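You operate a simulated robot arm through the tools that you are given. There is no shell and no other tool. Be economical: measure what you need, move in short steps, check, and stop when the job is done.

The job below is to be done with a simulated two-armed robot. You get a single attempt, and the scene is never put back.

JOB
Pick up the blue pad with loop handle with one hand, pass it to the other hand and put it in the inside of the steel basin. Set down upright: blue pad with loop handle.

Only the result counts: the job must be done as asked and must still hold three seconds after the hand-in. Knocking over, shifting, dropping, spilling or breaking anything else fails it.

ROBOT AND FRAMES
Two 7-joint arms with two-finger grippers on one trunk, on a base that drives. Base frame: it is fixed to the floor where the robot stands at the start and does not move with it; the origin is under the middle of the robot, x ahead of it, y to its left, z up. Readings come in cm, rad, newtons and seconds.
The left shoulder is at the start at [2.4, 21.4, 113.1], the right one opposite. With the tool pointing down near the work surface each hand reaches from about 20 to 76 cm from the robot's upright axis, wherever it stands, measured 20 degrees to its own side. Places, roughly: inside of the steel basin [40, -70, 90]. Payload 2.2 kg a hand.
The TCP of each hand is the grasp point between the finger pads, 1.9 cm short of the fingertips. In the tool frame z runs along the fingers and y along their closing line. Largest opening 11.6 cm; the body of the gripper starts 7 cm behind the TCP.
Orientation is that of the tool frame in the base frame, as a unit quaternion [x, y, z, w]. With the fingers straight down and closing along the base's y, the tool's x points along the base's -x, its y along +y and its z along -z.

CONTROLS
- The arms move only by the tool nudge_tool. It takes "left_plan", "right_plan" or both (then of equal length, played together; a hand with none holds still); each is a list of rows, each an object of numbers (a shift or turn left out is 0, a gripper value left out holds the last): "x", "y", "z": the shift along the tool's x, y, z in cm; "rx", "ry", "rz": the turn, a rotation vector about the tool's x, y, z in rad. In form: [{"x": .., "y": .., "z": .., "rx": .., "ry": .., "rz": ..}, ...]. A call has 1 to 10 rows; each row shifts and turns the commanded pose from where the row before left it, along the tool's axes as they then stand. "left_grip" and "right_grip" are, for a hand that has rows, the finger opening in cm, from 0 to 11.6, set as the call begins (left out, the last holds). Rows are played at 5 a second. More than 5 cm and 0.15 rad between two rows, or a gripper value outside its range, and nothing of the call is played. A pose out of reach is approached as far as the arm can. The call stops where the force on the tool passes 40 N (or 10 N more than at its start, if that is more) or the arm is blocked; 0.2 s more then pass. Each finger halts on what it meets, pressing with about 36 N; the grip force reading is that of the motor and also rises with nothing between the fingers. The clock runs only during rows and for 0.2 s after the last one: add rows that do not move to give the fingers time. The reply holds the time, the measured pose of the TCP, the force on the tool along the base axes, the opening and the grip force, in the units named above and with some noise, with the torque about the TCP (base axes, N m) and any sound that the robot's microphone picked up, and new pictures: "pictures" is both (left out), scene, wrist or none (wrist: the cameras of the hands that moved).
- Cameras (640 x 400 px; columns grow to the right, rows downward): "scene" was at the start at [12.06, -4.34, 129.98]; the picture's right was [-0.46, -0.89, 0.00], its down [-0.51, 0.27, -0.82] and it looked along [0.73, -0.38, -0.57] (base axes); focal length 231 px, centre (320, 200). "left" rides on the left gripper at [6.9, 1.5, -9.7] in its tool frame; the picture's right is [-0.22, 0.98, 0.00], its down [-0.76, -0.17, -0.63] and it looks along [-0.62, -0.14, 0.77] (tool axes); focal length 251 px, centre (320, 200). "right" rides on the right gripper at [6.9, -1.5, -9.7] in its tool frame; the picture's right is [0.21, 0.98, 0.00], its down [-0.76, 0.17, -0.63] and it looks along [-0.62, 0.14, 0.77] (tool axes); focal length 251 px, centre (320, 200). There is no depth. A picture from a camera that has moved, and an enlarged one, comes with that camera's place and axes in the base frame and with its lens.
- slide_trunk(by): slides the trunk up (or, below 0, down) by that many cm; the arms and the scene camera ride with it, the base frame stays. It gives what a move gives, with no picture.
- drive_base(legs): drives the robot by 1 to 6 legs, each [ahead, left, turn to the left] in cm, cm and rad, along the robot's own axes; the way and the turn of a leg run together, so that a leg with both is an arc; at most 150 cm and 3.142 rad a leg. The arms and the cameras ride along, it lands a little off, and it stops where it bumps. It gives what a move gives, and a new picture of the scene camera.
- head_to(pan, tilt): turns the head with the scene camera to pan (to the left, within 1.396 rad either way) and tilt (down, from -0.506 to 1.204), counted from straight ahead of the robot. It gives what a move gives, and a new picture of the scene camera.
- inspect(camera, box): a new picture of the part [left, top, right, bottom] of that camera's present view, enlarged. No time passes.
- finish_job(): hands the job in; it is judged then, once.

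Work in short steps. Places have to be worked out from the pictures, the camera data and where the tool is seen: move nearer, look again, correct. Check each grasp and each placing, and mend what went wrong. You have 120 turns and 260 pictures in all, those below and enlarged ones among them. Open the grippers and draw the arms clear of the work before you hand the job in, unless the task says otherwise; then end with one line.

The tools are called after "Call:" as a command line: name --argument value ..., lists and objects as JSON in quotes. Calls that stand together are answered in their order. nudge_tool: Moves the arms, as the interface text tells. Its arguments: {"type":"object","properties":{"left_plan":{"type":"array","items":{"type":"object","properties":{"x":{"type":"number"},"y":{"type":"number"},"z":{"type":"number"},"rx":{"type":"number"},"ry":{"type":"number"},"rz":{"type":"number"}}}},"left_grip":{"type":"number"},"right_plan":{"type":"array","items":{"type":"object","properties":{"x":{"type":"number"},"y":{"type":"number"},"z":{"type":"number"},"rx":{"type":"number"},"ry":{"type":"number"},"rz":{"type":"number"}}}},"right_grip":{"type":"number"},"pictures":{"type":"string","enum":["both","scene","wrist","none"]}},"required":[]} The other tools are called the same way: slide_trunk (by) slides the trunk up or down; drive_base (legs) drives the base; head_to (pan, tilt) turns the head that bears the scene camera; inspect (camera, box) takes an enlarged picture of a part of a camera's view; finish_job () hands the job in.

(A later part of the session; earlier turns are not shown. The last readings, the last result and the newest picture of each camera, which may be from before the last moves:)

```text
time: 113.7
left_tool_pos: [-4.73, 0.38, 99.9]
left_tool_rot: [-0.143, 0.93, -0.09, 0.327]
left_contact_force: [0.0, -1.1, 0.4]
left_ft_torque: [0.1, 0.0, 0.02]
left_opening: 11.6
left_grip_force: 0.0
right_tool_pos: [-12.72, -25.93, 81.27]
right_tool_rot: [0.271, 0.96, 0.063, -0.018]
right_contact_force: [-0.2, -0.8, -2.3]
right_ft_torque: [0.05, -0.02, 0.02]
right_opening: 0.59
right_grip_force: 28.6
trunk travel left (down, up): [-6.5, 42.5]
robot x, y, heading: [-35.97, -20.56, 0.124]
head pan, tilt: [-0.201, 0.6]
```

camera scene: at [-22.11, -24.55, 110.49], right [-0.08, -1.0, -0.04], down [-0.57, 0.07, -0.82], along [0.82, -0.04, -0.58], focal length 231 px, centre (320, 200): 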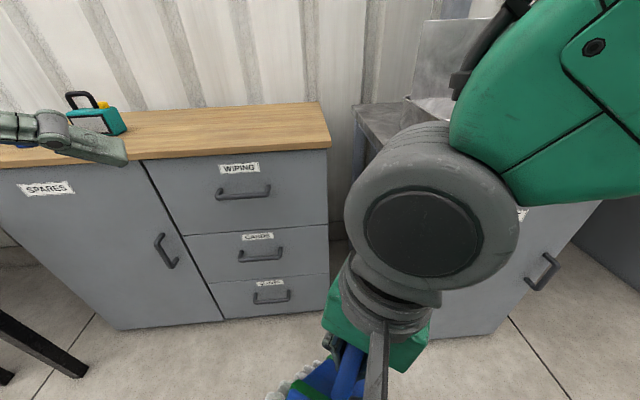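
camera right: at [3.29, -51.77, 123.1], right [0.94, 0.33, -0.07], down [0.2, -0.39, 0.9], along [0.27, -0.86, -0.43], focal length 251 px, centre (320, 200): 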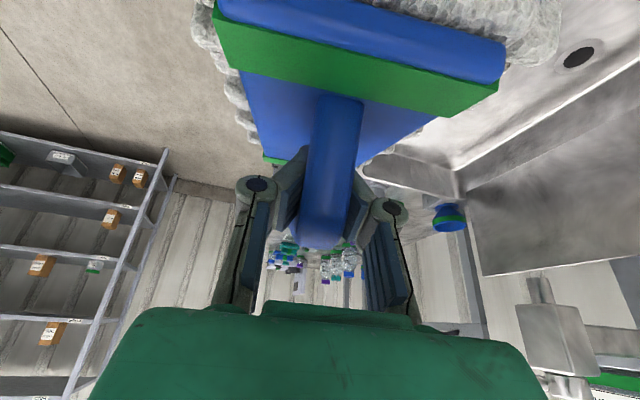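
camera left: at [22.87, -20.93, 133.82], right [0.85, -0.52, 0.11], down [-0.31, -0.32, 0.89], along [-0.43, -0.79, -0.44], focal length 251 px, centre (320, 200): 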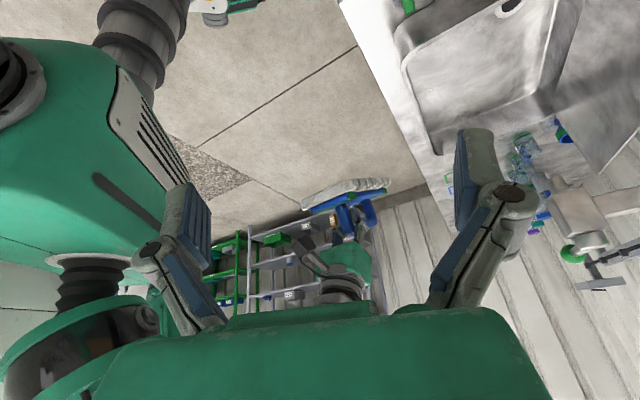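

It is decaying now (±2.3 cm). I'm waiting a bit longer with the same gentle slides while the trunk is low.

Call:
slide_trunk --by -6

Call:
slide_trunk --by 6

Call:
slide_trunk --by -6

Call:
slide_trunk --by 6

Call:
slide_trunk --by -6

Call:
slide_trunk --by 6

Call:
slide_trunk --by -6

Call:
slide_trunk --by 6

Call:
slide_trunk --by -0.2

Call:
slide_trunk --by -0.2

```text
time: 114.7
left_tool_pos: [-4.91, 0.69, 93.87]
left_tool_rot: [-0.144, 0.929, -0.091, 0.328]
left_contact_force: [1.0, -0.7, -0.2]
left_ft_torque: [0.05, -0.01, 0.05]
left_opening: 11.61
left_grip_force: 0.0
right_tool_pos: [-12.83, -25.6, 75.28]
right_tool_rot: [0.27, 0.961, 0.062, -0.018]
right_contact_force: [0.1, -0.6, -2.8]
right_ft_torque: [0.0, -0.03, -0.02]
right_opening: 0.59
right_grip_force: 28.4
trunk travel left (down, up): [-0.5, 48.5]
robot x, y, heading: [-35.7, -20.63, 0.129]
head pan, tilt: [-0.201, 0.6]
```

```text
time: 115.7
left_tool_pos: [-5.22, 3.46, 99.33]
left_tool_rot: [-0.15, 0.928, -0.101, 0.326]
left_contact_force: [-0.3, 0.4, -0.2]
left_ft_torque: [-0.07, 0.0, -0.01]
left_opening: 11.58
left_grip_force: 0.1
right_tool_pos: [-13.11, -23.36, 81.41]
right_tool_rot: [0.269, 0.962, 0.052, -0.013]
right_contact_force: [-0.2, 1.0, -1.6]
right_ft_torque: [-0.06, -0.05, 0.0]
right_opening: 0.6
right_grip_force: 28.0
trunk travel left (down, up): [-6.5, 42.5]
robot x, y, heading: [-35.86, -20.04, 0.134]
head pan, tilt: [-0.201, 0.6]
```

```text
time: 116.7
left_tool_pos: [-5.16, 2.31, 93.64]
left_tool_rot: [-0.147, 0.929, -0.096, 0.327]
left_contact_force: [-0.3, -1.0, 0.7]
left_ft_torque: [-0.01, -0.01, 0.03]
left_opening: 11.6
left_grip_force: 0.1
right_tool_pos: [-13.03, -24.35, 75.41]
right_tool_rot: [0.27, 0.961, 0.057, -0.015]
right_contact_force: [0.4, -0.2, -0.8]
right_ft_torque: [-0.03, -0.02, 0.01]
right_opening: 0.58
right_grip_force: 28.8
trunk travel left (down, up): [-0.5, 48.5]
robot x, y, heading: [-35.79, -20.2, 0.124]
head pan, tilt: [-0.201, 0.6]
```

```text
time: 117.7
left_tool_pos: [-4.75, 0.9, 99.72]
left_tool_rot: [-0.144, 0.93, -0.091, 0.327]
left_contact_force: [0.3, -1.1, 1.1]
left_ft_torque: [0.04, 0.01, 0.03]
left_opening: 11.57
left_grip_force: 0.2
right_tool_pos: [-12.81, -25.51, 81.21]
right_tool_rot: [0.27, 0.961, 0.06, -0.018]
right_contact_force: [-0.4, -1.0, -1.8]
right_ft_torque: [0.01, -0.03, -0.03]
right_opening: 0.58
right_grip_force: 28.4
trunk travel left (down, up): [-6.5, 42.5]
robot x, y, heading: [-35.82, -20.86, 0.129]
head pan, tilt: [-0.201, 0.6]
```

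```text
time: 118.7
left_tool_pos: [-5.0, 2.03, 93.76]
left_tool_rot: [-0.146, 0.929, -0.096, 0.327]
left_contact_force: [0.4, 0.1, 0.1]
left_ft_torque: [-0.04, -0.02, -0.01]
left_opening: 11.59
left_grip_force: 0.0
right_tool_pos: [-13.02, -24.6, 75.45]
right_tool_rot: [0.268, 0.962, 0.058, -0.016]
right_contact_force: [0.3, 0.7, -1.6]
right_ft_torque: [-0.03, -0.03, 0.05]
right_opening: 0.61
right_grip_force: 28.3
trunk travel left (down, up): [-0.5, 48.5]
robot x, y, heading: [-35.9, -20.55, 0.129]
head pan, tilt: [-0.201, 0.6]
```

```text
time: 119.7
left_tool_pos: [-5.09, 2.36, 99.5]
left_tool_rot: [-0.147, 0.929, -0.097, 0.326]
left_contact_force: [0.3, -0.5, 1.1]
left_ft_torque: [-0.02, 0.01, 0.01]
left_opening: 11.59
left_grip_force: 0.0
right_tool_pos: [-13.03, -24.21, 81.28]
right_tool_rot: [0.269, 0.961, 0.055, -0.015]
right_contact_force: [0.3, 0.1, -1.8]
right_ft_torque: [-0.06, -0.02, 0.03]
right_opening: 0.61
right_grip_force: 28.3
trunk travel left (down, up): [-6.5, 42.5]
robot x, y, heading: [-35.86, -20.3, 0.124]
head pan, tilt: [-0.201, 0.6]
```

```text
time: 120.7
left_tool_pos: [-4.96, 1.87, 93.62]
left_tool_rot: [-0.146, 0.929, -0.096, 0.326]
left_contact_force: [0.1, 0.4, -0.4]
left_ft_torque: [0.0, 0.01, 0.05]
left_opening: 11.6
left_grip_force: 0.0
right_tool_pos: [-12.98, -24.61, 75.36]
right_tool_rot: [0.27, 0.961, 0.056, -0.015]
right_contact_force: [-0.2, 0.7, -2.5]
right_ft_torque: [0.0, -0.05, 0.01]
right_opening: 0.58
right_grip_force: 28.9
trunk travel left (down, up): [-0.5, 48.5]
robot x, y, heading: [-35.88, -20.61, 0.129]
head pan, tilt: [-0.201, 0.6]
```

```text
time: 121.7
left_tool_pos: [-5.0, 2.06, 99.62]
left_tool_rot: [-0.146, 0.929, -0.096, 0.326]
left_contact_force: [0.5, 0.4, -0.6]
left_ft_torque: [-0.01, 0.04, 0.01]
left_opening: 11.58
left_grip_force: 0.2
right_tool_pos: [-12.97, -24.42, 81.35]
right_tool_rot: [0.269, 0.961, 0.057, -0.016]
right_contact_force: [0.2, 0.1, -1.9]
right_ft_torque: [0.04, -0.05, 0.04]
right_opening: 0.62
right_grip_force: 28.1
trunk travel left (down, up): [-6.5, 42.5]
robot x, y, heading: [-35.59, -20.47, 0.13]
head pan, tilt: [-0.201, 0.6]
```

```text
time: 122.2
left_tool_pos: [-5.02, 2.1, 99.42]
left_tool_rot: [-0.146, 0.929, -0.096, 0.326]
left_contact_force: [-0.4, 0.2, -0.5]
left_ft_torque: [-0.03, 0.01, 0.01]
left_opening: 11.58
left_grip_force: 0.0
right_tool_pos: [-13.0, -24.48, 81.27]
right_tool_rot: [0.269, 0.961, 0.056, -0.016]
right_contact_force: [-0.5, -0.4, -1.1]
right_ft_torque: [0.0, -0.04, 0.02]
right_opening: 0.59
right_grip_force: 28.0
trunk travel left (down, up): [-6.3, 42.7]
robot x, y, heading: [-35.73, -20.57, 0.131]
head pan, tilt: [-0.201, 0.6]
```

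```text
time: 122.8
left_tool_pos: [-5.02, 1.99, 99.26]
left_tool_rot: [-0.146, 0.929, -0.096, 0.327]
left_contact_force: [-0.1, -0.3, -0.1]
left_ft_torque: [-0.02, 0.01, -0.01]
left_opening: 11.59
left_grip_force: 0.0
right_tool_pos: [-12.99, -24.51, 80.83]
right_tool_rot: [0.269, 0.961, 0.057, -0.015]
right_contact_force: [-0.1, 0.8, -2.5]
right_ft_torque: [-0.02, -0.03, -0.01]
right_opening: 0.6
right_grip_force: 28.4
trunk travel left (down, up): [-6.1, 42.9]
robot x, y, heading: [-36.39, -20.37, 0.131]
head pan, tilt: [-0.201, 0.6]
```

Fully settled: with the trunk low, sway damps out, so from now on I'll drive only with the trunk low and let it settle. I'm driving right to line up with the basin while well back from the bench.

Call:
drive_base --legs '[[0, 0, -0.13], [0, -24, 0]]'

Call:
slide_trunk --by -5

Call:
slide_trunk --by 5

Call:
slide_trunk --by -5

Call:
slide_trunk --by 5

Call:
slide_trunk --by -5

Call:
slide_trunk --by 5

```text
time: 125.1
left_tool_pos: [-2.46, -24.12, 99.06]
left_tool_rot: [-0.088, 0.936, -0.123, 0.319]
left_contact_force: [0.7, 1.3, -0.1]
left_ft_torque: [-0.08, -0.01, -0.04]
left_opening: 11.59
left_grip_force: 0.0
right_tool_pos: [-13.76, -49.68, 80.98]
right_tool_rot: [0.331, 0.942, 0.052, -0.01]
right_contact_force: [0.2, 0.7, -1.8]
right_ft_torque: [-0.11, -0.01, -0.01]
right_opening: 0.58
right_grip_force: 28.6
trunk travel left (down, up): [-6.1, 42.9]
robot x, y, heading: [-35.86, -43.19, -0.002]
head pan, tilt: [-0.201, 0.6]
camera scene: at [-23.35, -44.15, 108.67], right [-0.2, -0.98, 0.01], down [-0.55, 0.11, -0.83], along [0.81, -0.17, -0.56], focal length 231 px, centre (320, 200)
```

scene: 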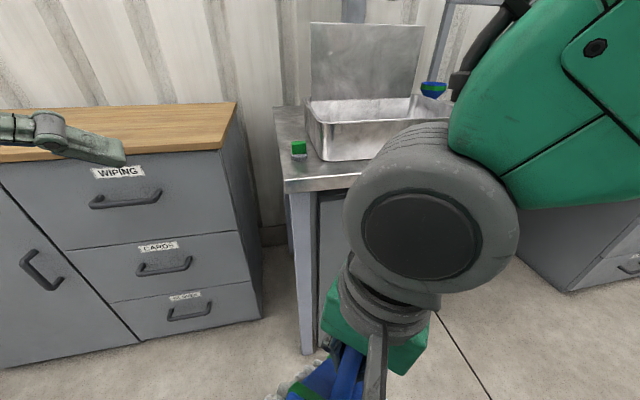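

```text
time: 126.0
left_tool_pos: [-2.59, -24.38, 94.18]
left_tool_rot: [-0.089, 0.935, -0.12, 0.32]
left_contact_force: [0.3, -0.1, -0.1]
left_ft_torque: [0.02, -0.02, -0.02]
left_opening: 11.6
left_grip_force: 0.0
right_tool_pos: [-13.86, -49.98, 75.99]
right_tool_rot: [0.331, 0.942, 0.055, -0.008]
right_contact_force: [0.4, 0.4, -1.9]
right_ft_torque: [-0.04, 0.0, 0.0]
right_opening: 0.63
right_grip_force: 29.0
trunk travel left (down, up): [-1.1, 47.9]
robot x, y, heading: [-36.27, -43.33, -0.002]
head pan, tilt: [-0.201, 0.6]
```

```text
time: 126.9
left_tool_pos: [-2.43, -25.17, 99.21]
left_tool_rot: [-0.086, 0.937, -0.117, 0.319]
left_contact_force: [0.6, -0.5, -0.1]
left_ft_torque: [-0.01, -0.01, 0.02]
left_opening: 11.61
left_grip_force: 0.0
right_tool_pos: [-13.87, -50.48, 80.99]
right_tool_rot: [0.332, 0.942, 0.058, -0.011]
right_contact_force: [0.4, 0.0, -0.9]
right_ft_torque: [-0.02, -0.01, 0.04]
right_opening: 0.62
right_grip_force: 28.3
trunk travel left (down, up): [-6.1, 42.9]
robot x, y, heading: [-35.75, -43.74, -0.002]
head pan, tilt: [-0.201, 0.6]
```

```text
time: 127.9
left_tool_pos: [-2.59, -25.35, 94.21]
left_tool_rot: [-0.086, 0.936, -0.117, 0.32]
left_contact_force: [0.3, -0.1, -0.4]
left_ft_torque: [0.0, -0.01, 0.0]
left_opening: 11.6
left_grip_force: 0.1
right_tool_pos: [-13.95, -50.65, 75.97]
right_tool_rot: [0.331, 0.942, 0.058, -0.011]
right_contact_force: [0.1, -0.3, -1.4]
right_ft_torque: [-0.01, -0.01, 0.01]
right_opening: 0.61
right_grip_force: 28.7
trunk travel left (down, up): [-1.1, 47.9]
robot x, y, heading: [-36.01, -43.57, -0.003]
head pan, tilt: [-0.201, 0.6]
```

```text
time: 128.8
left_tool_pos: [-2.64, -25.16, 99.11]
left_tool_rot: [-0.086, 0.936, -0.119, 0.32]
left_contact_force: [0.5, 0.0, 0.9]
left_ft_torque: [0.0, 0.01, -0.01]
left_opening: 11.62
left_grip_force: 0.1
right_tool_pos: [-13.85, -50.49, 81.0]
right_tool_rot: [0.331, 0.942, 0.057, -0.011]
right_contact_force: [-0.2, 0.3, -2.0]
right_ft_torque: [-0.02, -0.02, 0.02]
right_opening: 0.6
right_grip_force: 28.9
trunk travel left (down, up): [-6.1, 42.9]
robot x, y, heading: [-35.8, -43.44, -0.008]
head pan, tilt: [-0.201, 0.6]
```

```text
time: 129.7
left_tool_pos: [-2.57, -24.98, 94.23]
left_tool_rot: [-0.086, 0.936, -0.119, 0.32]
left_contact_force: [-0.5, 0.0, -0.2]
left_ft_torque: [-0.02, 0.01, 0.01]
left_opening: 11.59
left_grip_force: 0.0
right_tool_pos: [-13.86, -50.38, 76.06]
right_tool_rot: [0.332, 0.942, 0.057, -0.011]
right_contact_force: [0.6, 0.1, -1.6]
right_ft_torque: [-0.04, -0.06, 0.01]
right_opening: 0.59
right_grip_force: 28.2
trunk travel left (down, up): [-1.1, 47.9]
robot x, y, heading: [-35.88, -43.92, -0.002]
head pan, tilt: [-0.201, 0.6]
```

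```text
time: 130.6
left_tool_pos: [-2.62, -25.05, 99.22]
left_tool_rot: [-0.086, 0.936, -0.119, 0.32]
left_contact_force: [-0.5, -0.1, 0.7]
left_ft_torque: [0.02, -0.02, -0.01]
left_opening: 11.62
left_grip_force: 0.1
right_tool_pos: [-13.89, -50.32, 81.04]
right_tool_rot: [0.331, 0.942, 0.057, -0.01]
right_contact_force: [0.5, 0.1, -2.6]
right_ft_torque: [-0.02, -0.05, 0.02]
right_opening: 0.6
right_grip_force: 28.8
trunk travel left (down, up): [-6.1, 42.9]
robot x, y, heading: [-35.92, -43.45, -0.002]
head pan, tilt: [-0.201, 0.6]
```

Settled at x −36, y −43.5, heading 0. I'm re-orienting the right hand to yaw 0 with the 0.45 lean so the pad becomes level and points forward.

Call:
nudge_tool --right_plan '[{"rx": -0.0065, "ry": -0.076, "rz": -0.115}, {"rx": -0.0065, "ry": -0.076, "rz": -0.115}, {"rx": -0.0065, "ry": -0.076, "rz": -0.115}, {"rx": -0.0065, "ry": -0.076, "rz": -0.115}, {"rx": -0.0065, "ry": -0.076, "rz": -0.115}, {"rx": -0.0065, "ry": -0.076, "rz": -0.115}, {}]'

```text
time: 131.5
left_tool_pos: [-2.77, -25.1, 99.29]
left_tool_rot: [-0.086, 0.936, -0.119, 0.321]
left_contact_force: [-1.0, -0.2, 0.3]
left_ft_torque: [-0.03, 0.0, 0.03]
left_opening: 11.6
left_grip_force: 0.0
right_tool_pos: [-13.35, -50.14, 81.41]
right_tool_rot: [0.158, 0.979, 0.032, 0.124]
right_contact_force: [17.2, 3.9, -10.9]
right_ft_torque: [-0.53, 0.24, -0.78]
right_opening: 0.58
right_grip_force: 28.6
right hand out of reach, approached as far as the arm can: row 4
trunk travel left (down, up): [-6.1, 42.9]
robot x, y, heading: [-35.84, -43.38, -0.003]
head pan, tilt: [-0.201, 0.6]
stopped in row 4 (right hand): the force on the tool passed its limit at 56 N (the readings are from after the stop); the commanded pose is now the measured one
camera scene: at [-23.37, -45.04, 108.67], right [-0.2, -0.98, 0.0], down [-0.55, 0.11, -0.82], along [0.81, -0.17, -0.57], focal length 231 px, centre (320, 200)
camera right: at [-22.69, -49.62, 88.89], right [0.1, 0.99, 0.05], down [0.59, -0.1, 0.8], along [0.8, -0.05, -0.59], focal length 251 px, centre (320, 200)
```

scene: 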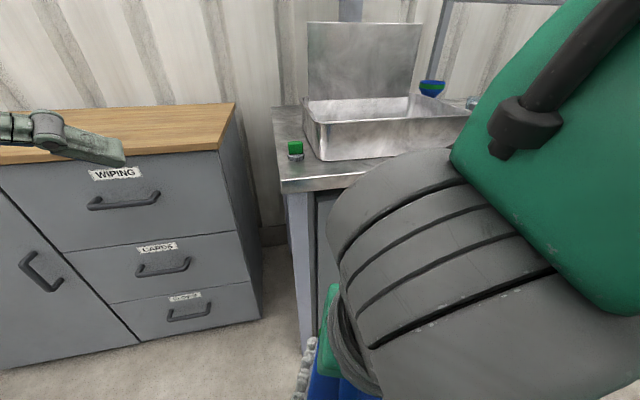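
right: 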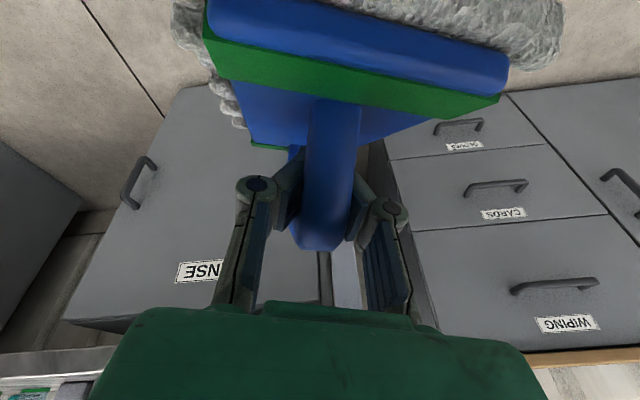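

The wrist touched the robot's own body because the hand is tucked in too close. I'm raising the hand first and then extending it forward, above bench level.

Call:
nudge_tool --right_plan '[{"x": -1.28, "y": 0.51, "z": -3.25}, {"x": -1.28, "y": 0.51, "z": -3.25}, {"x": -1.28, "y": 0.51, "z": -3.25}, {"x": -1.28, "y": 0.51, "z": -3.25}, {"x": -3.8, "y": 1.3, "z": -1.53}, {"x": -3.8, "y": 1.3, "z": -1.53}, {"x": -3.8, "y": 1.3, "z": -1.53}, {"x": -3.8, "y": 1.3, "z": -1.53}]'

```text
time: 133.3
left_tool_pos: [-2.6, -25.02, 99.3]
left_tool_rot: [-0.087, 0.936, -0.119, 0.32]
left_contact_force: [-0.3, 0.0, -0.1]
left_ft_torque: [-0.03, 0.0, 0.02]
left_opening: 11.58
left_grip_force: 0.0
right_tool_pos: [2.73, -49.65, 105.32]
right_tool_rot: [0.156, 0.98, 0.032, 0.123]
right_contact_force: [-1.0, 0.1, -1.9]
right_ft_torque: [-0.05, 0.05, 0.0]
right_opening: 0.61
right_grip_force: 28.7
trunk travel left (down, up): [-6.1, 42.9]
robot x, y, heading: [-36.16, -43.38, 0.001]
head pan, tilt: [-0.201, 0.6]
camera scene: at [-23.25, -44.97, 108.66], right [-0.2, -0.98, 0.0], down [-0.56, 0.11, -0.82], along [0.81, -0.17, -0.57], focal length 231 px, centre (320, 200)
camera right: at [-6.5, -49.25, 113.0], right [0.09, 0.99, 0.05], down [0.59, -0.09, 0.8], along [0.8, -0.05, -0.59], focal length 251 px, centre (320, 200)
```

scene: 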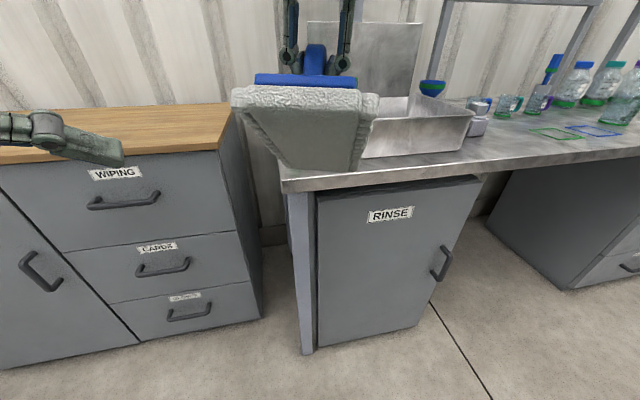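
right: 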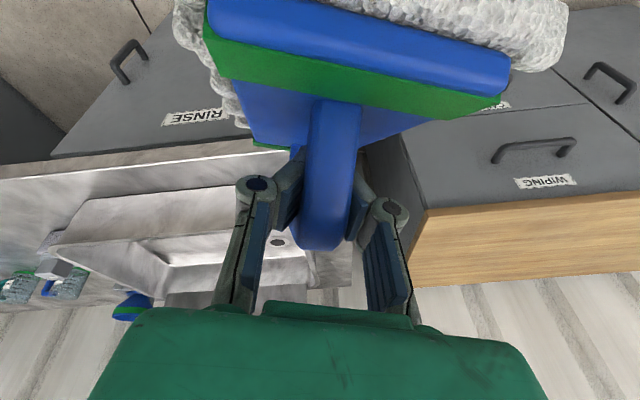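

Motion is now smooth, but the pad has slipped in pitch within the grip (far end down by about 0.6 rad more than the original grasp). I can level it by leaning the hand to about 1.0 rad, so I'm rotating while rising slightly and moving forward.

Call:
nudge_tool --right_plan '[{"x": -1.25, "y": 0.2, "z": -0.2, "rx": -0.016, "ry": -0.124, "rz": -0.052}, {"x": -1.25, "y": 0.2, "z": -0.2, "rx": -0.016, "ry": -0.124, "rz": -0.052}, {"x": -1.25, "y": 0.2, "z": -0.2, "rx": -0.016, "ry": -0.124, "rz": -0.052}, {"x": -1.25, "y": 0.2, "z": -0.2, "rx": -0.016, "ry": -0.124, "rz": -0.052}, {"x": -1.25, "y": 0.2, "z": -0.2, "rx": -0.016, "ry": -0.124, "rz": -0.052}, {"x": -1.25, "y": 0.2, "z": -0.2, "rx": -0.016, "ry": -0.124, "rz": -0.052}]'

```text
time: 134.7
left_tool_pos: [-2.75, -25.18, 99.3]
left_tool_rot: [-0.087, 0.936, -0.118, 0.319]
left_contact_force: [0.0, -1.2, 0.0]
left_ft_torque: [-0.01, 0.0, 0.0]
left_opening: 11.6
left_grip_force: 0.0
right_tool_pos: [8.24, -50.26, 110.19]
right_tool_rot: [0.001, 0.877, 0.0, 0.481]
right_contact_force: [-0.5, -1.0, -2.0]
right_ft_torque: [0.04, 0.07, -0.01]
right_opening: 0.0
right_grip_force: 28.9
trunk travel left (down, up): [-6.1, 42.9]
robot x, y, heading: [-35.94, -43.31, -0.002]
head pan, tilt: [-0.201, 0.6]
camera scene: at [-23.31, -45.09, 108.66], right [-0.2, -0.98, 0.0], down [-0.56, 0.11, -0.82], along [0.81, -0.17, -0.57], focal length 231 px, centre (320, 200)
camera right: at [-3.54, -51.75, 109.59], right [-0.11, 0.98, -0.18], down [-0.13, 0.17, 0.98], along [0.99, 0.13, 0.1], focal length 251 px, centre (320, 200)
```

scene: 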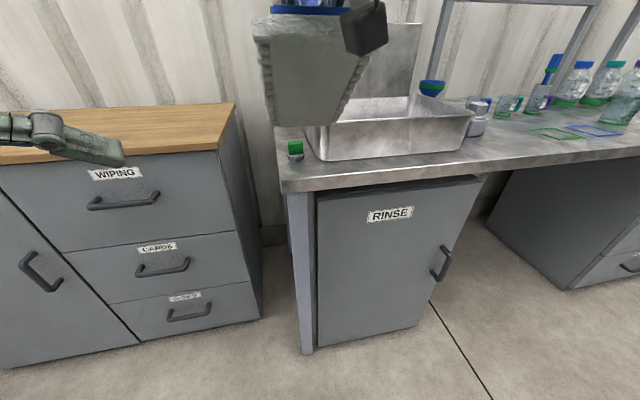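
right: 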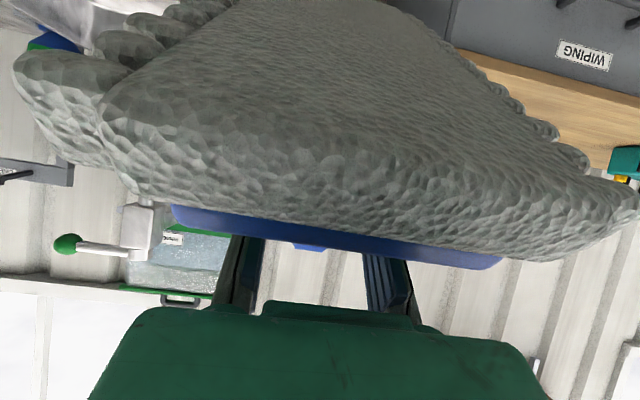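

The pad pivots loosely in the fingers and hangs far-end-down, apparently gripped near the near corner of the loop. So I'll set the far edge on the basin floor and lay it down flat. I'm raising the hand first to clear the rim and getting a better look.

Call:
nudge_tool --right_plan '[{"x": -2.24, "z": -1.44}, {"x": -2.24, "z": -1.44}, {"x": -2.24, "z": -1.44}, {}]' --pictures "none"

Call:
head_to --pan -0.2 --tilt 0.15

Call:
inspect --camera "left" --box '[0, 0, 640, 400]'

```text
time: 135.7
left_tool_pos: [-2.69, -25.11, 99.25]
left_tool_rot: [-0.086, 0.936, -0.119, 0.32]
left_contact_force: [0.4, -0.1, 0.0]
left_ft_torque: [-0.02, 0.06, -0.01]
left_opening: 11.61
left_grip_force: 0.0
right_tool_pos: [8.19, -50.27, 118.12]
right_tool_rot: [0.002, 0.878, -0.001, 0.479]
right_contact_force: [-0.2, -0.3, -1.6]
right_ft_torque: [0.01, 0.01, 0.02]
right_opening: 0.62
right_grip_force: 28.7
trunk travel left (down, up): [-6.1, 42.9]
robot x, y, heading: [-36.38, -43.43, 0.001]
head pan, tilt: [-0.201, 0.6]
```

```text
time: 136.6
left_tool_pos: [-2.71, -25.17, 99.26]
left_tool_rot: [-0.086, 0.936, -0.118, 0.32]
left_contact_force: [0.2, 0.5, 0.7]
left_ft_torque: [0.02, -0.05, -0.02]
left_opening: 11.59
left_grip_force: 0.0
right_tool_pos: [8.29, -50.34, 118.06]
right_tool_rot: [0.002, 0.877, -0.001, 0.48]
right_contact_force: [-0.4, -0.6, -2.0]
right_ft_torque: [0.0, 0.02, -0.04]
right_opening: 0.61
right_grip_force: 28.4
trunk travel left (down, up): [-6.1, 42.9]
robot x, y, heading: [-36.11, -43.23, -0.004]
head pan, tilt: [-0.201, 0.15]
camera scene: at [-22.87, -45.17, 112.8], right [-0.2, -0.98, 0.0], down [-0.15, 0.03, -0.99], along [0.97, -0.2, -0.15], focal length 231 px, centre (320, 200)
```

scene: 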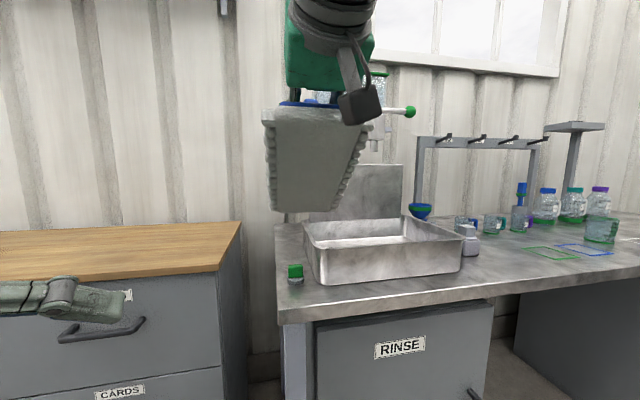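

```text
1.00 times, centred on (320, 200) of left (not enlarged: the box is as wide or as high as the picture)
camera zoom: at [-14.09, -23.83, 102.3], right [0.08, 0.99, -0.15], down [0.21, 0.13, 0.97], along [0.97, -0.11, -0.2], focal length 251 px, centre (320, 200)
```

zoom: 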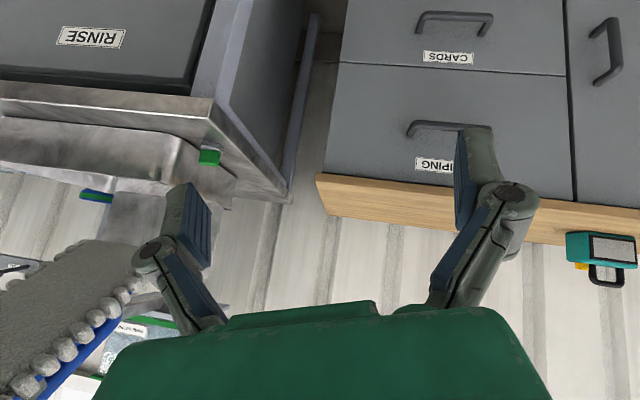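

The pad hangs about 49° far-end-down with its far edge around [13, 104], roughly 4.5 cm ahead of and 13–16 cm below the TCP, which clears the rim. I'm driving 18 cm forward.

Call:
drive_base --legs '[[18, 0, 0]]'

Call:
slide_trunk --by 4

Call:
slide_trunk --by 0.2

Call:
head_to --pan -0.4 --tilt 0.35

```text
time: 138.1
left_tool_pos: [15.05, -25.08, 99.18]
left_tool_rot: [-0.087, 0.936, -0.119, 0.319]
left_contact_force: [0.3, -0.5, 0.3]
left_ft_torque: [0.0, 0.01, -0.02]
left_opening: 11.6
left_grip_force: 0.0
right_tool_pos: [25.97, -50.28, 118.19]
right_tool_rot: [0.0, 0.878, 0.0, 0.479]
right_contact_force: [1.1, -0.9, -2.5]
right_ft_torque: [0.04, 0.01, 0.0]
right_opening: 0.61
right_grip_force: 28.8
trunk travel left (down, up): [-6.1, 42.9]
robot x, y, heading: [-18.67, -43.43, -0.002]
head pan, tilt: [-0.201, 0.15]
camera scene: at [-5.16, -45.17, 112.79], right [-0.2, -0.98, 0.0], down [-0.15, 0.03, -0.99], along [0.97, -0.2, -0.15], focal length 231 px, centre (320, 200)
```

scene: 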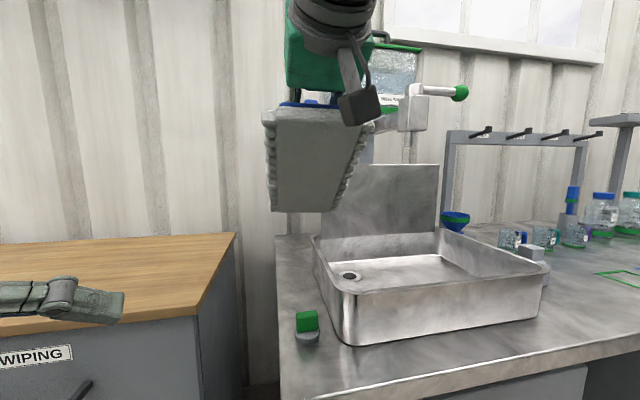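

```text
time: 138.9
left_tool_pos: [14.87, -24.97, 103.28]
left_tool_rot: [-0.087, 0.936, -0.118, 0.321]
left_contact_force: [0.0, 1.1, -0.1]
left_ft_torque: [0.02, -0.02, 0.02]
left_opening: 11.59
left_grip_force: 0.0
right_tool_pos: [25.64, -50.33, 122.04]
right_tool_rot: [0.002, 0.877, -0.001, 0.48]
right_contact_force: [-0.4, -0.3, -0.9]
right_ft_torque: [-0.04, 0.01, -0.01]
right_opening: 0.57
right_grip_force: 29.1
trunk travel left (down, up): [-10.1, 38.9]
robot x, y, heading: [-18.6, -43.13, -0.001]
head pan, tilt: [-0.201, 0.15]
```

```text
time: 139.5
left_tool_pos: [14.79, -25.15, 103.5]
left_tool_rot: [-0.086, 0.936, -0.119, 0.321]
left_contact_force: [0.0, 0.4, -0.1]
left_ft_torque: [0.0, 0.0, 0.02]
left_opening: 11.64
left_grip_force: 0.1
right_tool_pos: [25.6, -50.13, 122.32]
right_tool_rot: [0.0, 0.877, 0.0, 0.48]
right_contact_force: [0.5, -0.5, -2.1]
right_ft_torque: [-0.02, 0.04, -0.01]
right_opening: 0.57
right_grip_force: 28.2
trunk travel left (down, up): [-10.3, 38.7]
robot x, y, heading: [-18.66, -43.65, 0.0]
head pan, tilt: [-0.201, 0.15]
```

```text
time: 140.2
left_tool_pos: [14.85, -25.07, 103.52]
left_tool_rot: [-0.087, 0.936, -0.118, 0.321]
left_contact_force: [-0.2, -0.8, -0.4]
left_ft_torque: [0.01, 0.0, -0.05]
left_opening: 11.58
left_grip_force: 0.1
right_tool_pos: [25.63, -50.22, 122.37]
right_tool_rot: [0.001, 0.877, 0.0, 0.48]
right_contact_force: [0.4, -0.1, -2.0]
right_ft_torque: [-0.04, 0.01, 0.01]
right_opening: 0.62
right_grip_force: 28.4
trunk travel left (down, up): [-10.3, 38.7]
robot x, y, heading: [-18.54, -43.67, 0.001]
head pan, tilt: [-0.4, 0.351]
camera scene: at [-5.79, -46.94, 115.15], right [-0.39, -0.92, 0.0], down [-0.32, 0.13, -0.94], along [0.86, -0.37, -0.34], focal length 231 px, centre (320, 200)
```

scene: 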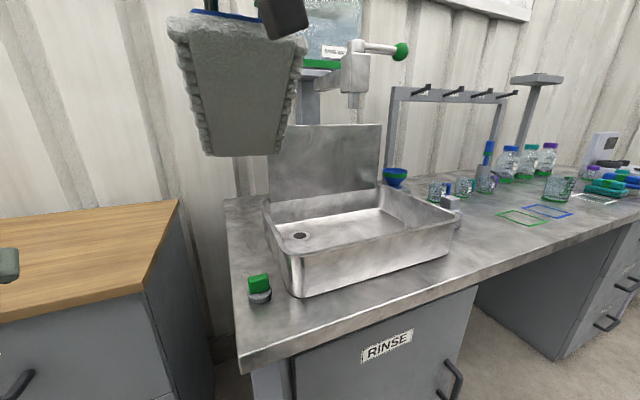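

Stable again. I measure the basin floor at about x 27–48, y −57.5 to −89, z ≈ 89, with the spout tip at [39.5, −73.6, 116.8]. I'm shifting the hand to y ≈ −63.5 before going forward.

Call:
nudge_tool --right_plan '[{"x": 0.34, "y": -2.65, "z": 0.22}, {"x": 0.34, "y": -2.65, "z": 0.22}, {"x": 0.34, "y": -2.65, "z": 0.22}, {"x": 0.34, "y": -2.65, "z": 0.22}, {"x": 0.34, "y": -2.65, "z": 0.22}, {}]' --pictures "scene"

```text
time: 141.6
left_tool_pos: [14.92, -25.36, 103.56]
left_tool_rot: [-0.087, 0.936, -0.117, 0.322]
left_contact_force: [0.2, -0.3, 0.9]
left_ft_torque: [0.03, -0.01, -0.02]
left_opening: 11.58
left_grip_force: 0.1
right_tool_pos: [25.6, -63.76, 120.4]
right_tool_rot: [0.001, 0.877, 0.0, 0.48]
right_contact_force: [0.5, 0.0, -2.2]
right_ft_torque: [0.02, 0.0, 0.02]
right_opening: 0.59
right_grip_force: 28.3
trunk travel left (down, up): [-10.3, 38.7]
robot x, y, heading: [-18.06, -43.52, -0.005]
head pan, tilt: [-0.4, 0.351]
camera scene: at [-5.79, -47.12, 115.14], right [-0.39, -0.92, 0.0], down [-0.32, 0.13, -0.94], along [0.86, -0.37, -0.35], focal length 231 px, centre (320, 200)
```

scene: 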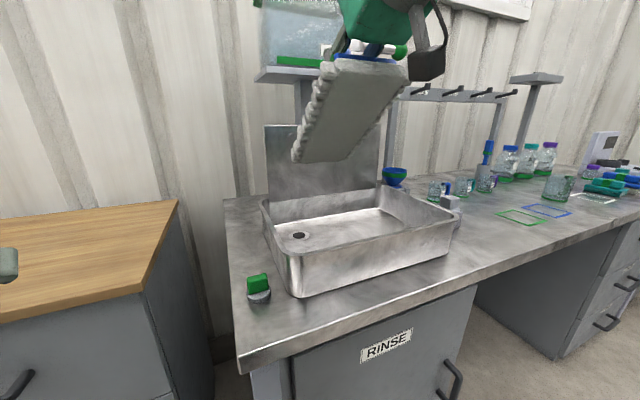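

The far edge is already inside the rim footprint and about 12.6 cm below the TCP. I'm descending to z ≈ 110 so everything stays under the spout tip, then moving forward.

Call:
nudge_tool --right_plan '[{"x": 2.1, "z": 1.35}, {"x": 2.1, "z": 1.35}, {"x": 2.1, "z": 1.35}, {"x": 2.1, "z": 1.35}, {}]' --pictures "none"

Call:
nudge_tool --right_plan '[{"x": -1.35, "z": 2.1}, {"x": -1.35, "z": 2.1}, {"x": -1.35, "z": 2.1}, {"x": -1.35, "z": 2.1}, {"x": -1.35, "z": 2.1}, {}]' --pictures "both"

```text
time: 142.8
left_tool_pos: [14.75, -25.21, 103.54]
left_tool_rot: [-0.087, 0.936, -0.117, 0.321]
left_contact_force: [-0.4, -0.2, 0.1]
left_ft_torque: [-0.02, -0.01, -0.02]
left_opening: 11.62
left_grip_force: 0.0
right_tool_pos: [25.72, -63.45, 110.25]
right_tool_rot: [0.0, 0.878, 0.001, 0.48]
right_contact_force: [0.0, -0.7, -1.3]
right_ft_torque: [0.01, 0.04, 0.02]
right_opening: 0.6
right_grip_force: 28.0
trunk travel left (down, up): [-10.3, 38.7]
robot x, y, heading: [-18.61, -43.19, -0.004]
head pan, tilt: [-0.4, 0.351]
```

```text
time: 144.2
left_tool_pos: [14.78, -25.21, 103.45]
left_tool_rot: [-0.087, 0.935, -0.118, 0.322]
left_contact_force: [0.2, 0.3, 0.5]
left_ft_torque: [0.0, -0.01, 0.0]
left_opening: 11.59
left_grip_force: 0.0
right_tool_pos: [38.11, -63.44, 110.28]
right_tool_rot: [0.001, 0.877, 0.0, 0.481]
right_contact_force: [0.5, 0.9, -1.0]
right_ft_torque: [0.0, 0.02, 0.02]
right_opening: 0.58
right_grip_force: 28.2
trunk travel left (down, up): [-10.3, 38.7]
robot x, y, heading: [-18.56, -43.5, -0.001]
head pan, tilt: [-0.4, 0.351]
camera scene: at [-5.78, -47.0, 115.14], right [-0.39, -0.92, 0.0], down [-0.32, 0.13, -0.94], along [0.86, -0.37, -0.35], focal length 231 px, centre (320, 200)
camera right: at [26.22, -64.96, 109.73], right [-0.11, 0.98, -0.18], down [-0.13, 0.17, 0.98], along [0.99, 0.13, 0.1], focal length 251 px, centre (320, 200)
```

scene: 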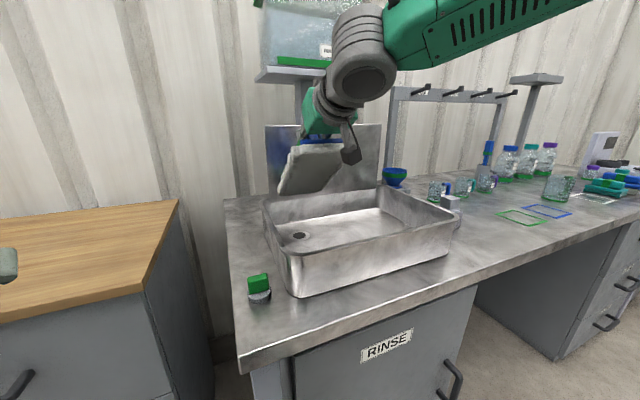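
right: 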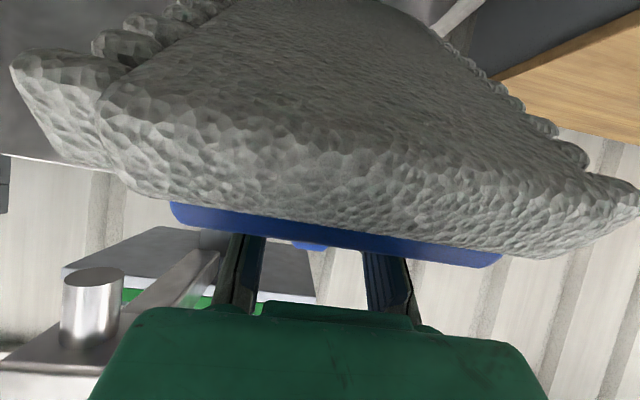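

Clear of the spout. I'm lowering 6 cm, then checking.

Call:
nudge_tool --right_plan '[{"x": 1.26, "z": 0.81}, {"x": 1.26, "z": 0.81}, {"x": 1.26, "z": 0.81}, {"x": 1.26, "z": 0.81}, {}]' --pictures "scene"

Call:
inspect --camera "scene" --box '[230, 100, 470, 300]'

```text
time: 145.4
left_tool_pos: [14.8, -25.15, 103.55]
left_tool_rot: [-0.086, 0.936, -0.118, 0.321]
left_contact_force: [-0.8, 0.2, 0.2]
left_ft_torque: [-0.01, -0.03, 0.01]
left_opening: 11.55
left_grip_force: 0.0
right_tool_pos: [38.23, -63.43, 104.32]
right_tool_rot: [0.002, 0.877, 0.0, 0.48]
right_contact_force: [-0.6, -0.3, -1.4]
right_ft_torque: [-0.05, 0.01, -0.02]
right_opening: 0.61
right_grip_force: 28.3
trunk travel left (down, up): [-10.3, 38.7]
robot x, y, heading: [-18.42, -43.46, 0.001]
head pan, tilt: [-0.4, 0.351]
camera scene: at [-5.75, -46.97, 115.14], right [-0.39, -0.92, 0.0], down [-0.32, 0.13, -0.94], along [0.86, -0.37, -0.35], focal length 231 px, centre (320, 200)
```

scene: 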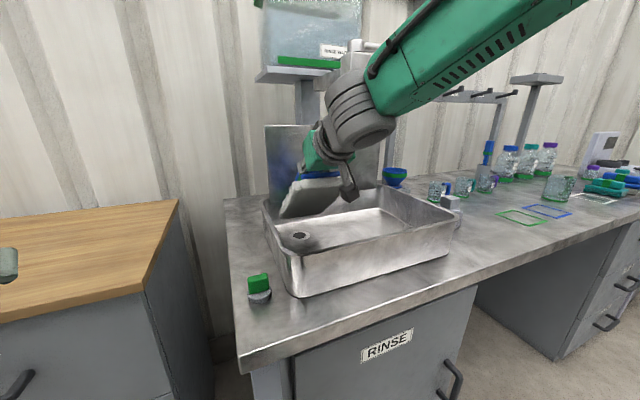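

```text
2.00 times, centred on (350, 200) of scene
camera zoom: at [-5.75, -46.97, 115.14], right [-0.39, -0.92, 0.0], down [-0.32, 0.13, -0.94], along [0.86, -0.37, -0.35], focal length 461 px, centre (260, 200)
```

zoom: 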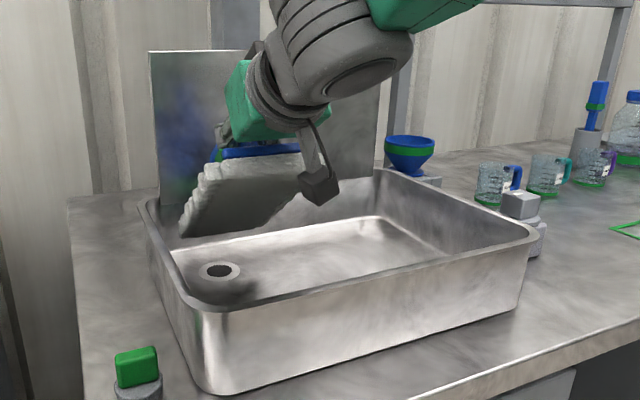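

The far edge is at about z 92, over the floor at x ≈ 43. I'm lowering gently until it touches.

Call:
nudge_tool --right_plan '[{"x": 0.42, "z": 0.27}, {"x": 0.42, "z": 0.27}, {"x": 0.42, "z": 0.27}, {"x": 0.42, "z": 0.27}, {"x": 0.42, "z": 0.27}, {"x": 0.42, "z": 0.27}, {}]' --pictures "none"

```text
time: 147.0
left_tool_pos: [14.83, -25.06, 103.5]
left_tool_rot: [-0.086, 0.936, -0.118, 0.321]
left_contact_force: [0.2, -0.3, 0.1]
left_ft_torque: [0.0, 0.02, -0.02]
left_opening: 11.59
left_grip_force: 0.0
right_tool_pos: [38.16, -63.5, 101.2]
right_tool_rot: [0.002, 0.877, 0.0, 0.48]
right_contact_force: [0.3, 0.5, -1.9]
right_ft_torque: [0.03, 0.0, -0.01]
right_opening: 0.62
right_grip_force: 28.2
trunk travel left (down, up): [-10.3, 38.7]
robot x, y, heading: [-18.37, -43.6, -0.001]
head pan, tilt: [-0.4, 0.351]
```

No contact yet. I'm continuing down with a slight backward motion so the pad starts to lie down once it touches.

Call:
nudge_tool --right_plan '[{"x": 0.42, "z": 0.27}, {"x": 0.42, "z": 0.27}, {"x": 0.42, "z": 0.27}, {"x": 0.42, "z": 0.27}, {}]' --pictures "scene"

Call:
inspect --camera "scene" --box '[230, 100, 470, 300]'

```text
time: 148.2
left_tool_pos: [14.84, -25.1, 103.43]
left_tool_rot: [-0.086, 0.936, -0.118, 0.321]
left_contact_force: [1.0, 0.1, 0.0]
left_ft_torque: [0.0, 0.01, -0.01]
left_opening: 11.6
left_grip_force: 0.1
right_tool_pos: [38.05, -63.48, 99.21]
right_tool_rot: [0.001, 0.877, 0.0, 0.481]
right_contact_force: [0.9, 0.6, -1.8]
right_ft_torque: [0.02, 0.01, 0.0]
right_opening: 0.6
right_grip_force: 28.6
trunk travel left (down, up): [-10.3, 38.7]
robot x, y, heading: [-18.33, -43.22, -0.004]
head pan, tilt: [-0.4, 0.351]
camera scene: at [-5.73, -47.0, 115.13], right [-0.39, -0.92, 0.0], down [-0.32, 0.13, -0.94], along [0.86, -0.37, -0.35], focal length 231 px, centre (320, 200)
```

scene: 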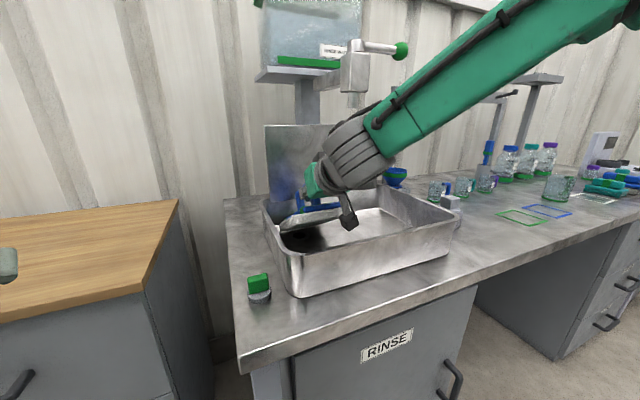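

```text
2.00 times, centred on (350, 200) of scene
camera zoom: at [-5.73, -47.0, 115.13], right [-0.39, -0.92, 0.0], down [-0.32, 0.13, -0.94], along [0.86, -0.37, -0.35], focal length 461 px, centre (260, 200)
```

zoom: 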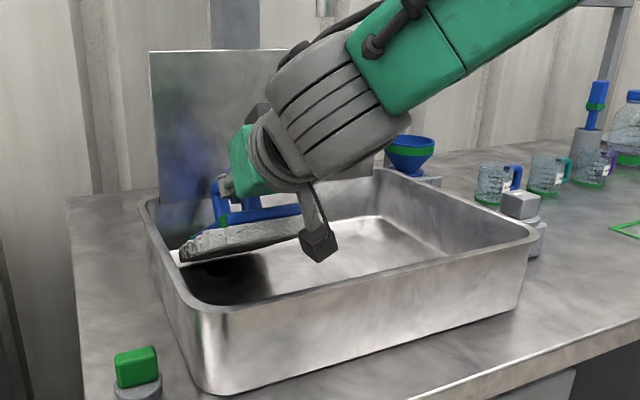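

The pad has touched and rotated much flatter. I'm checking with the wrist camera.

Call:
inspect --camera "right" --box '[0, 0, 640, 400]'

Call:
inspect --camera "scene" --box '[255, 160, 365, 270]'

```text
1.00 times, centred on (320, 200) of right (not enlarged: the box is as wide or as high as the picture)
camera zoom: at [26.18, -65.1, 98.66], right [-0.11, 0.98, -0.18], down [-0.12, 0.17, 0.98], along [0.99, 0.13, 0.1], focal length 251 px, centre (320, 200)
```

zoom: 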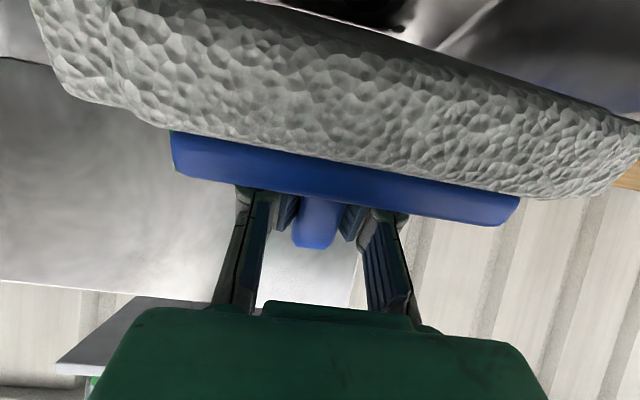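

```text
3.64 times, centred on (310, 215) of scene
camera zoom: at [-5.73, -47.0, 115.13], right [-0.39, -0.92, 0.0], down [-0.32, 0.13, -0.94], along [0.86, -0.37, -0.35], focal length 839 px, centre (356, 146)
```

zoom: 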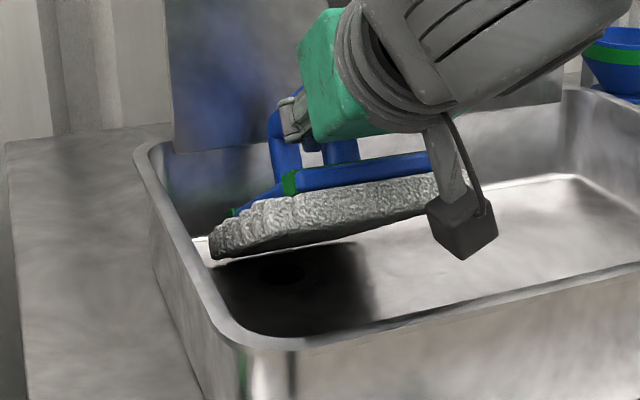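

The pad is nearly flat: the far end is resting down and the near end is still about 5 cm up, with its top side up. The tilted wrist camera is close to the near rim, so I'm reducing the hand's lean (the pivot is loose) before lowering the rest.

Call:
nudge_tool --right_plan '[{"ry": 0.11}, {"ry": 0.11}, {"ry": 0.11}, {"ry": 0.11}, {}]' --pictures "wrist"

Call:
inspect --camera "scene" --box '[255, 160, 365, 270]'

```text
time: 149.4
left_tool_pos: [14.79, -25.04, 103.58]
left_tool_rot: [-0.087, 0.936, -0.118, 0.321]
left_contact_force: [-0.2, -0.1, -0.1]
left_ft_torque: [-0.03, 0.0, 0.0]
left_opening: 11.6
left_grip_force: 0.1
right_tool_pos: [38.15, -63.58, 99.39]
right_tool_rot: [0.001, 0.961, 0.001, 0.277]
right_contact_force: [0.1, 0.0, -1.1]
right_ft_torque: [0.02, 0.04, 0.01]
right_opening: 0.6
right_grip_force: 29.0
trunk travel left (down, up): [-10.3, 38.7]
robot x, y, heading: [-18.74, -42.77, -0.003]
head pan, tilt: [-0.4, 0.351]
camera right: at [27.05, -65.09, 103.88], right [-0.18, 0.98, -0.11], down [0.3, 0.17, 0.94], along [0.94, 0.14, -0.33], focal length 251 px, centre (320, 200)
```

right: 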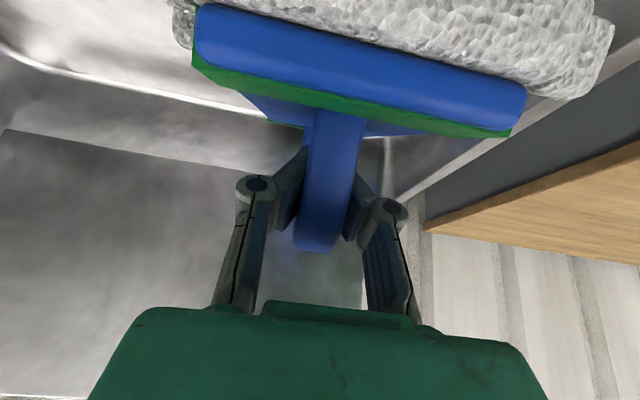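

```text
3.64 times, centred on (310, 215) of scene
camera zoom: at [-5.72, -47.01, 115.13], right [-0.39, -0.92, 0.0], down [-0.32, 0.13, -0.94], along [0.86, -0.37, -0.35], focal length 839 px, centre (356, 146)
```

zoom: 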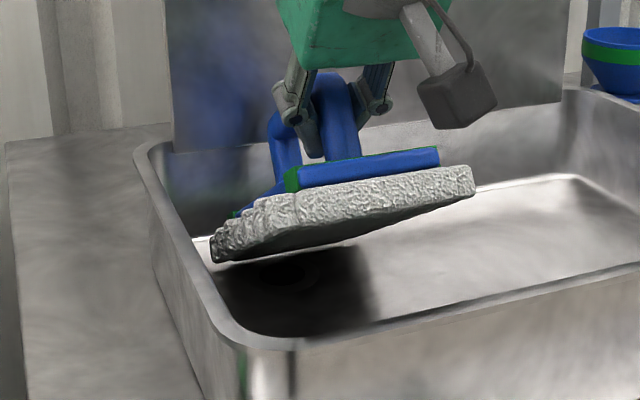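

The pivot is indeed loose: the pad stayed put with the far edge on the floor (x ≈ 43) and the fingers near mid-handle. I'm lowering straight down about 3.3 cm so the pad slides flat between the near and far walls.

Call:
nudge_tool --right_plan '[{"x": 0.3, "z": 0.6}, {"x": 0.3, "z": 0.6}, {"x": 0.3, "z": 0.6}, {"x": 0.3, "z": 0.6}, {"x": 0.3, "z": 0.6}, {}]' --pictures "wrist"

Call:
inspect --camera "scene" --box '[255, 160, 365, 270]'

```text
time: 150.8
left_tool_pos: [14.83, -25.11, 103.5]
left_tool_rot: [-0.087, 0.936, -0.118, 0.321]
left_contact_force: [-0.3, -0.1, -0.6]
left_ft_torque: [0.0, 0.02, 0.02]
left_opening: 11.62
left_grip_force: 0.0
right_tool_pos: [38.67, -63.39, 96.0]
right_tool_rot: [0.0, 0.961, 0.001, 0.277]
right_contact_force: [0.7, 0.6, -0.3]
right_ft_torque: [-0.01, -0.07, 0.01]
right_opening: 0.63
right_grip_force: 28.9
trunk travel left (down, up): [-10.3, 38.7]
robot x, y, heading: [-18.07, -43.54, -0.003]
head pan, tilt: [-0.4, 0.351]
camera right: at [27.5, -64.99, 100.64], right [-0.18, 0.98, -0.11], down [0.3, 0.16, 0.94], along [0.94, 0.13, -0.33], focal length 251 px, centre (320, 200)
```

right: 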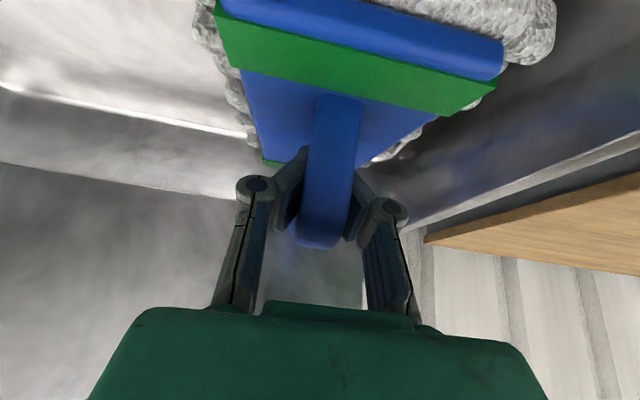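

```text
3.64 times, centred on (310, 215) of scene
camera zoom: at [-5.71, -46.98, 115.13], right [-0.39, -0.92, 0.0], down [-0.32, 0.13, -0.94], along [0.86, -0.37, -0.35], focal length 839 px, centre (356, 146)
```

zoom: 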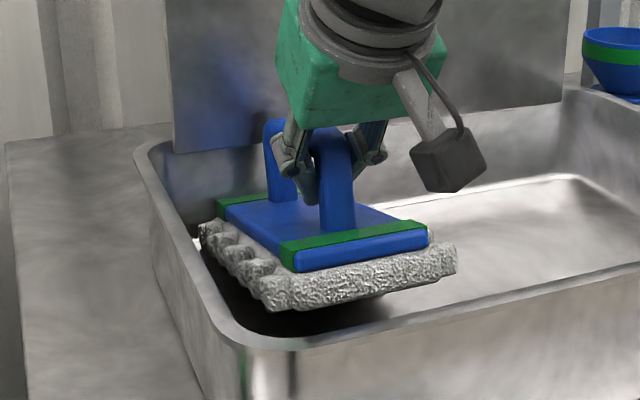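

Almost flat, with just a small gap left under the near end. I'm lowering another 1.5 cm.

Call:
nudge_tool --right_plan '[{"x": 0.26, "z": 0.42}, {"x": 0.26, "z": 0.42}, {"x": 0.26, "z": 0.42}, {}]' --pictures "wrist"

Call:
inspect --camera "scene" --box '[255, 160, 365, 270]'

```text
time: 151.8
left_tool_pos: [14.74, -25.12, 103.52]
left_tool_rot: [-0.086, 0.935, -0.119, 0.322]
left_contact_force: [-0.8, -0.3, -0.2]
left_ft_torque: [0.02, 0.0, 0.0]
left_opening: 11.6
left_grip_force: 0.0
right_tool_pos: [38.48, -63.59, 94.49]
right_tool_rot: [0.0, 0.961, 0.0, 0.277]
right_contact_force: [-1.4, -0.1, -1.7]
right_ft_torque: [0.01, 0.02, 0.02]
right_opening: 0.61
right_grip_force: 28.4
trunk travel left (down, up): [-10.3, 38.7]
robot x, y, heading: [-18.68, -43.44, -0.001]
head pan, tilt: [-0.4, 0.351]
camera right: at [27.45, -65.07, 99.05], right [-0.18, 0.98, -0.11], down [0.3, 0.17, 0.94], along [0.94, 0.13, -0.33], focal length 251 px, centre (320, 200)
```

right: 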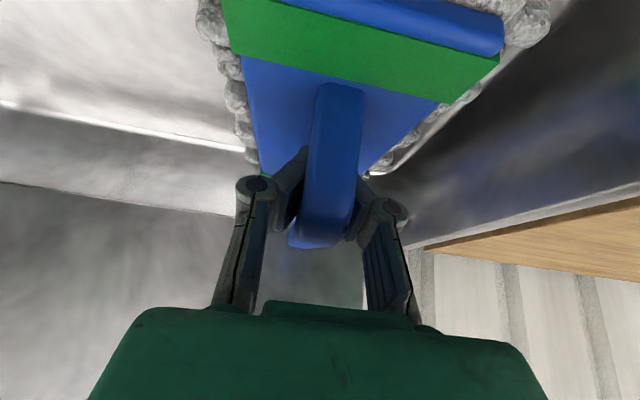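

```text
3.64 times, centred on (310, 215) of scene
camera zoom: at [-5.73, -46.97, 115.14], right [-0.39, -0.92, 0.0], down [-0.32, 0.13, -0.94], along [0.86, -0.37, -0.35], focal length 839 px, centre (356, 146)
```

zoom: 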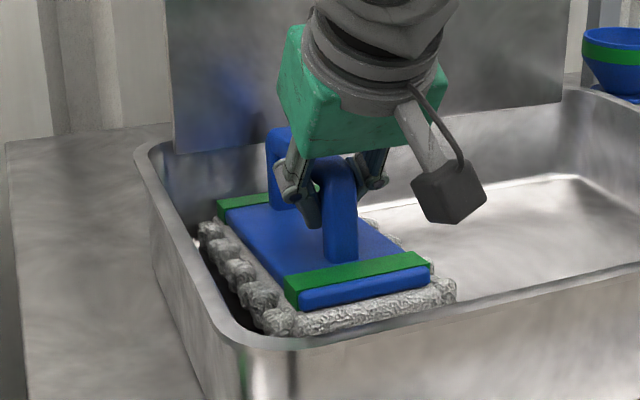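

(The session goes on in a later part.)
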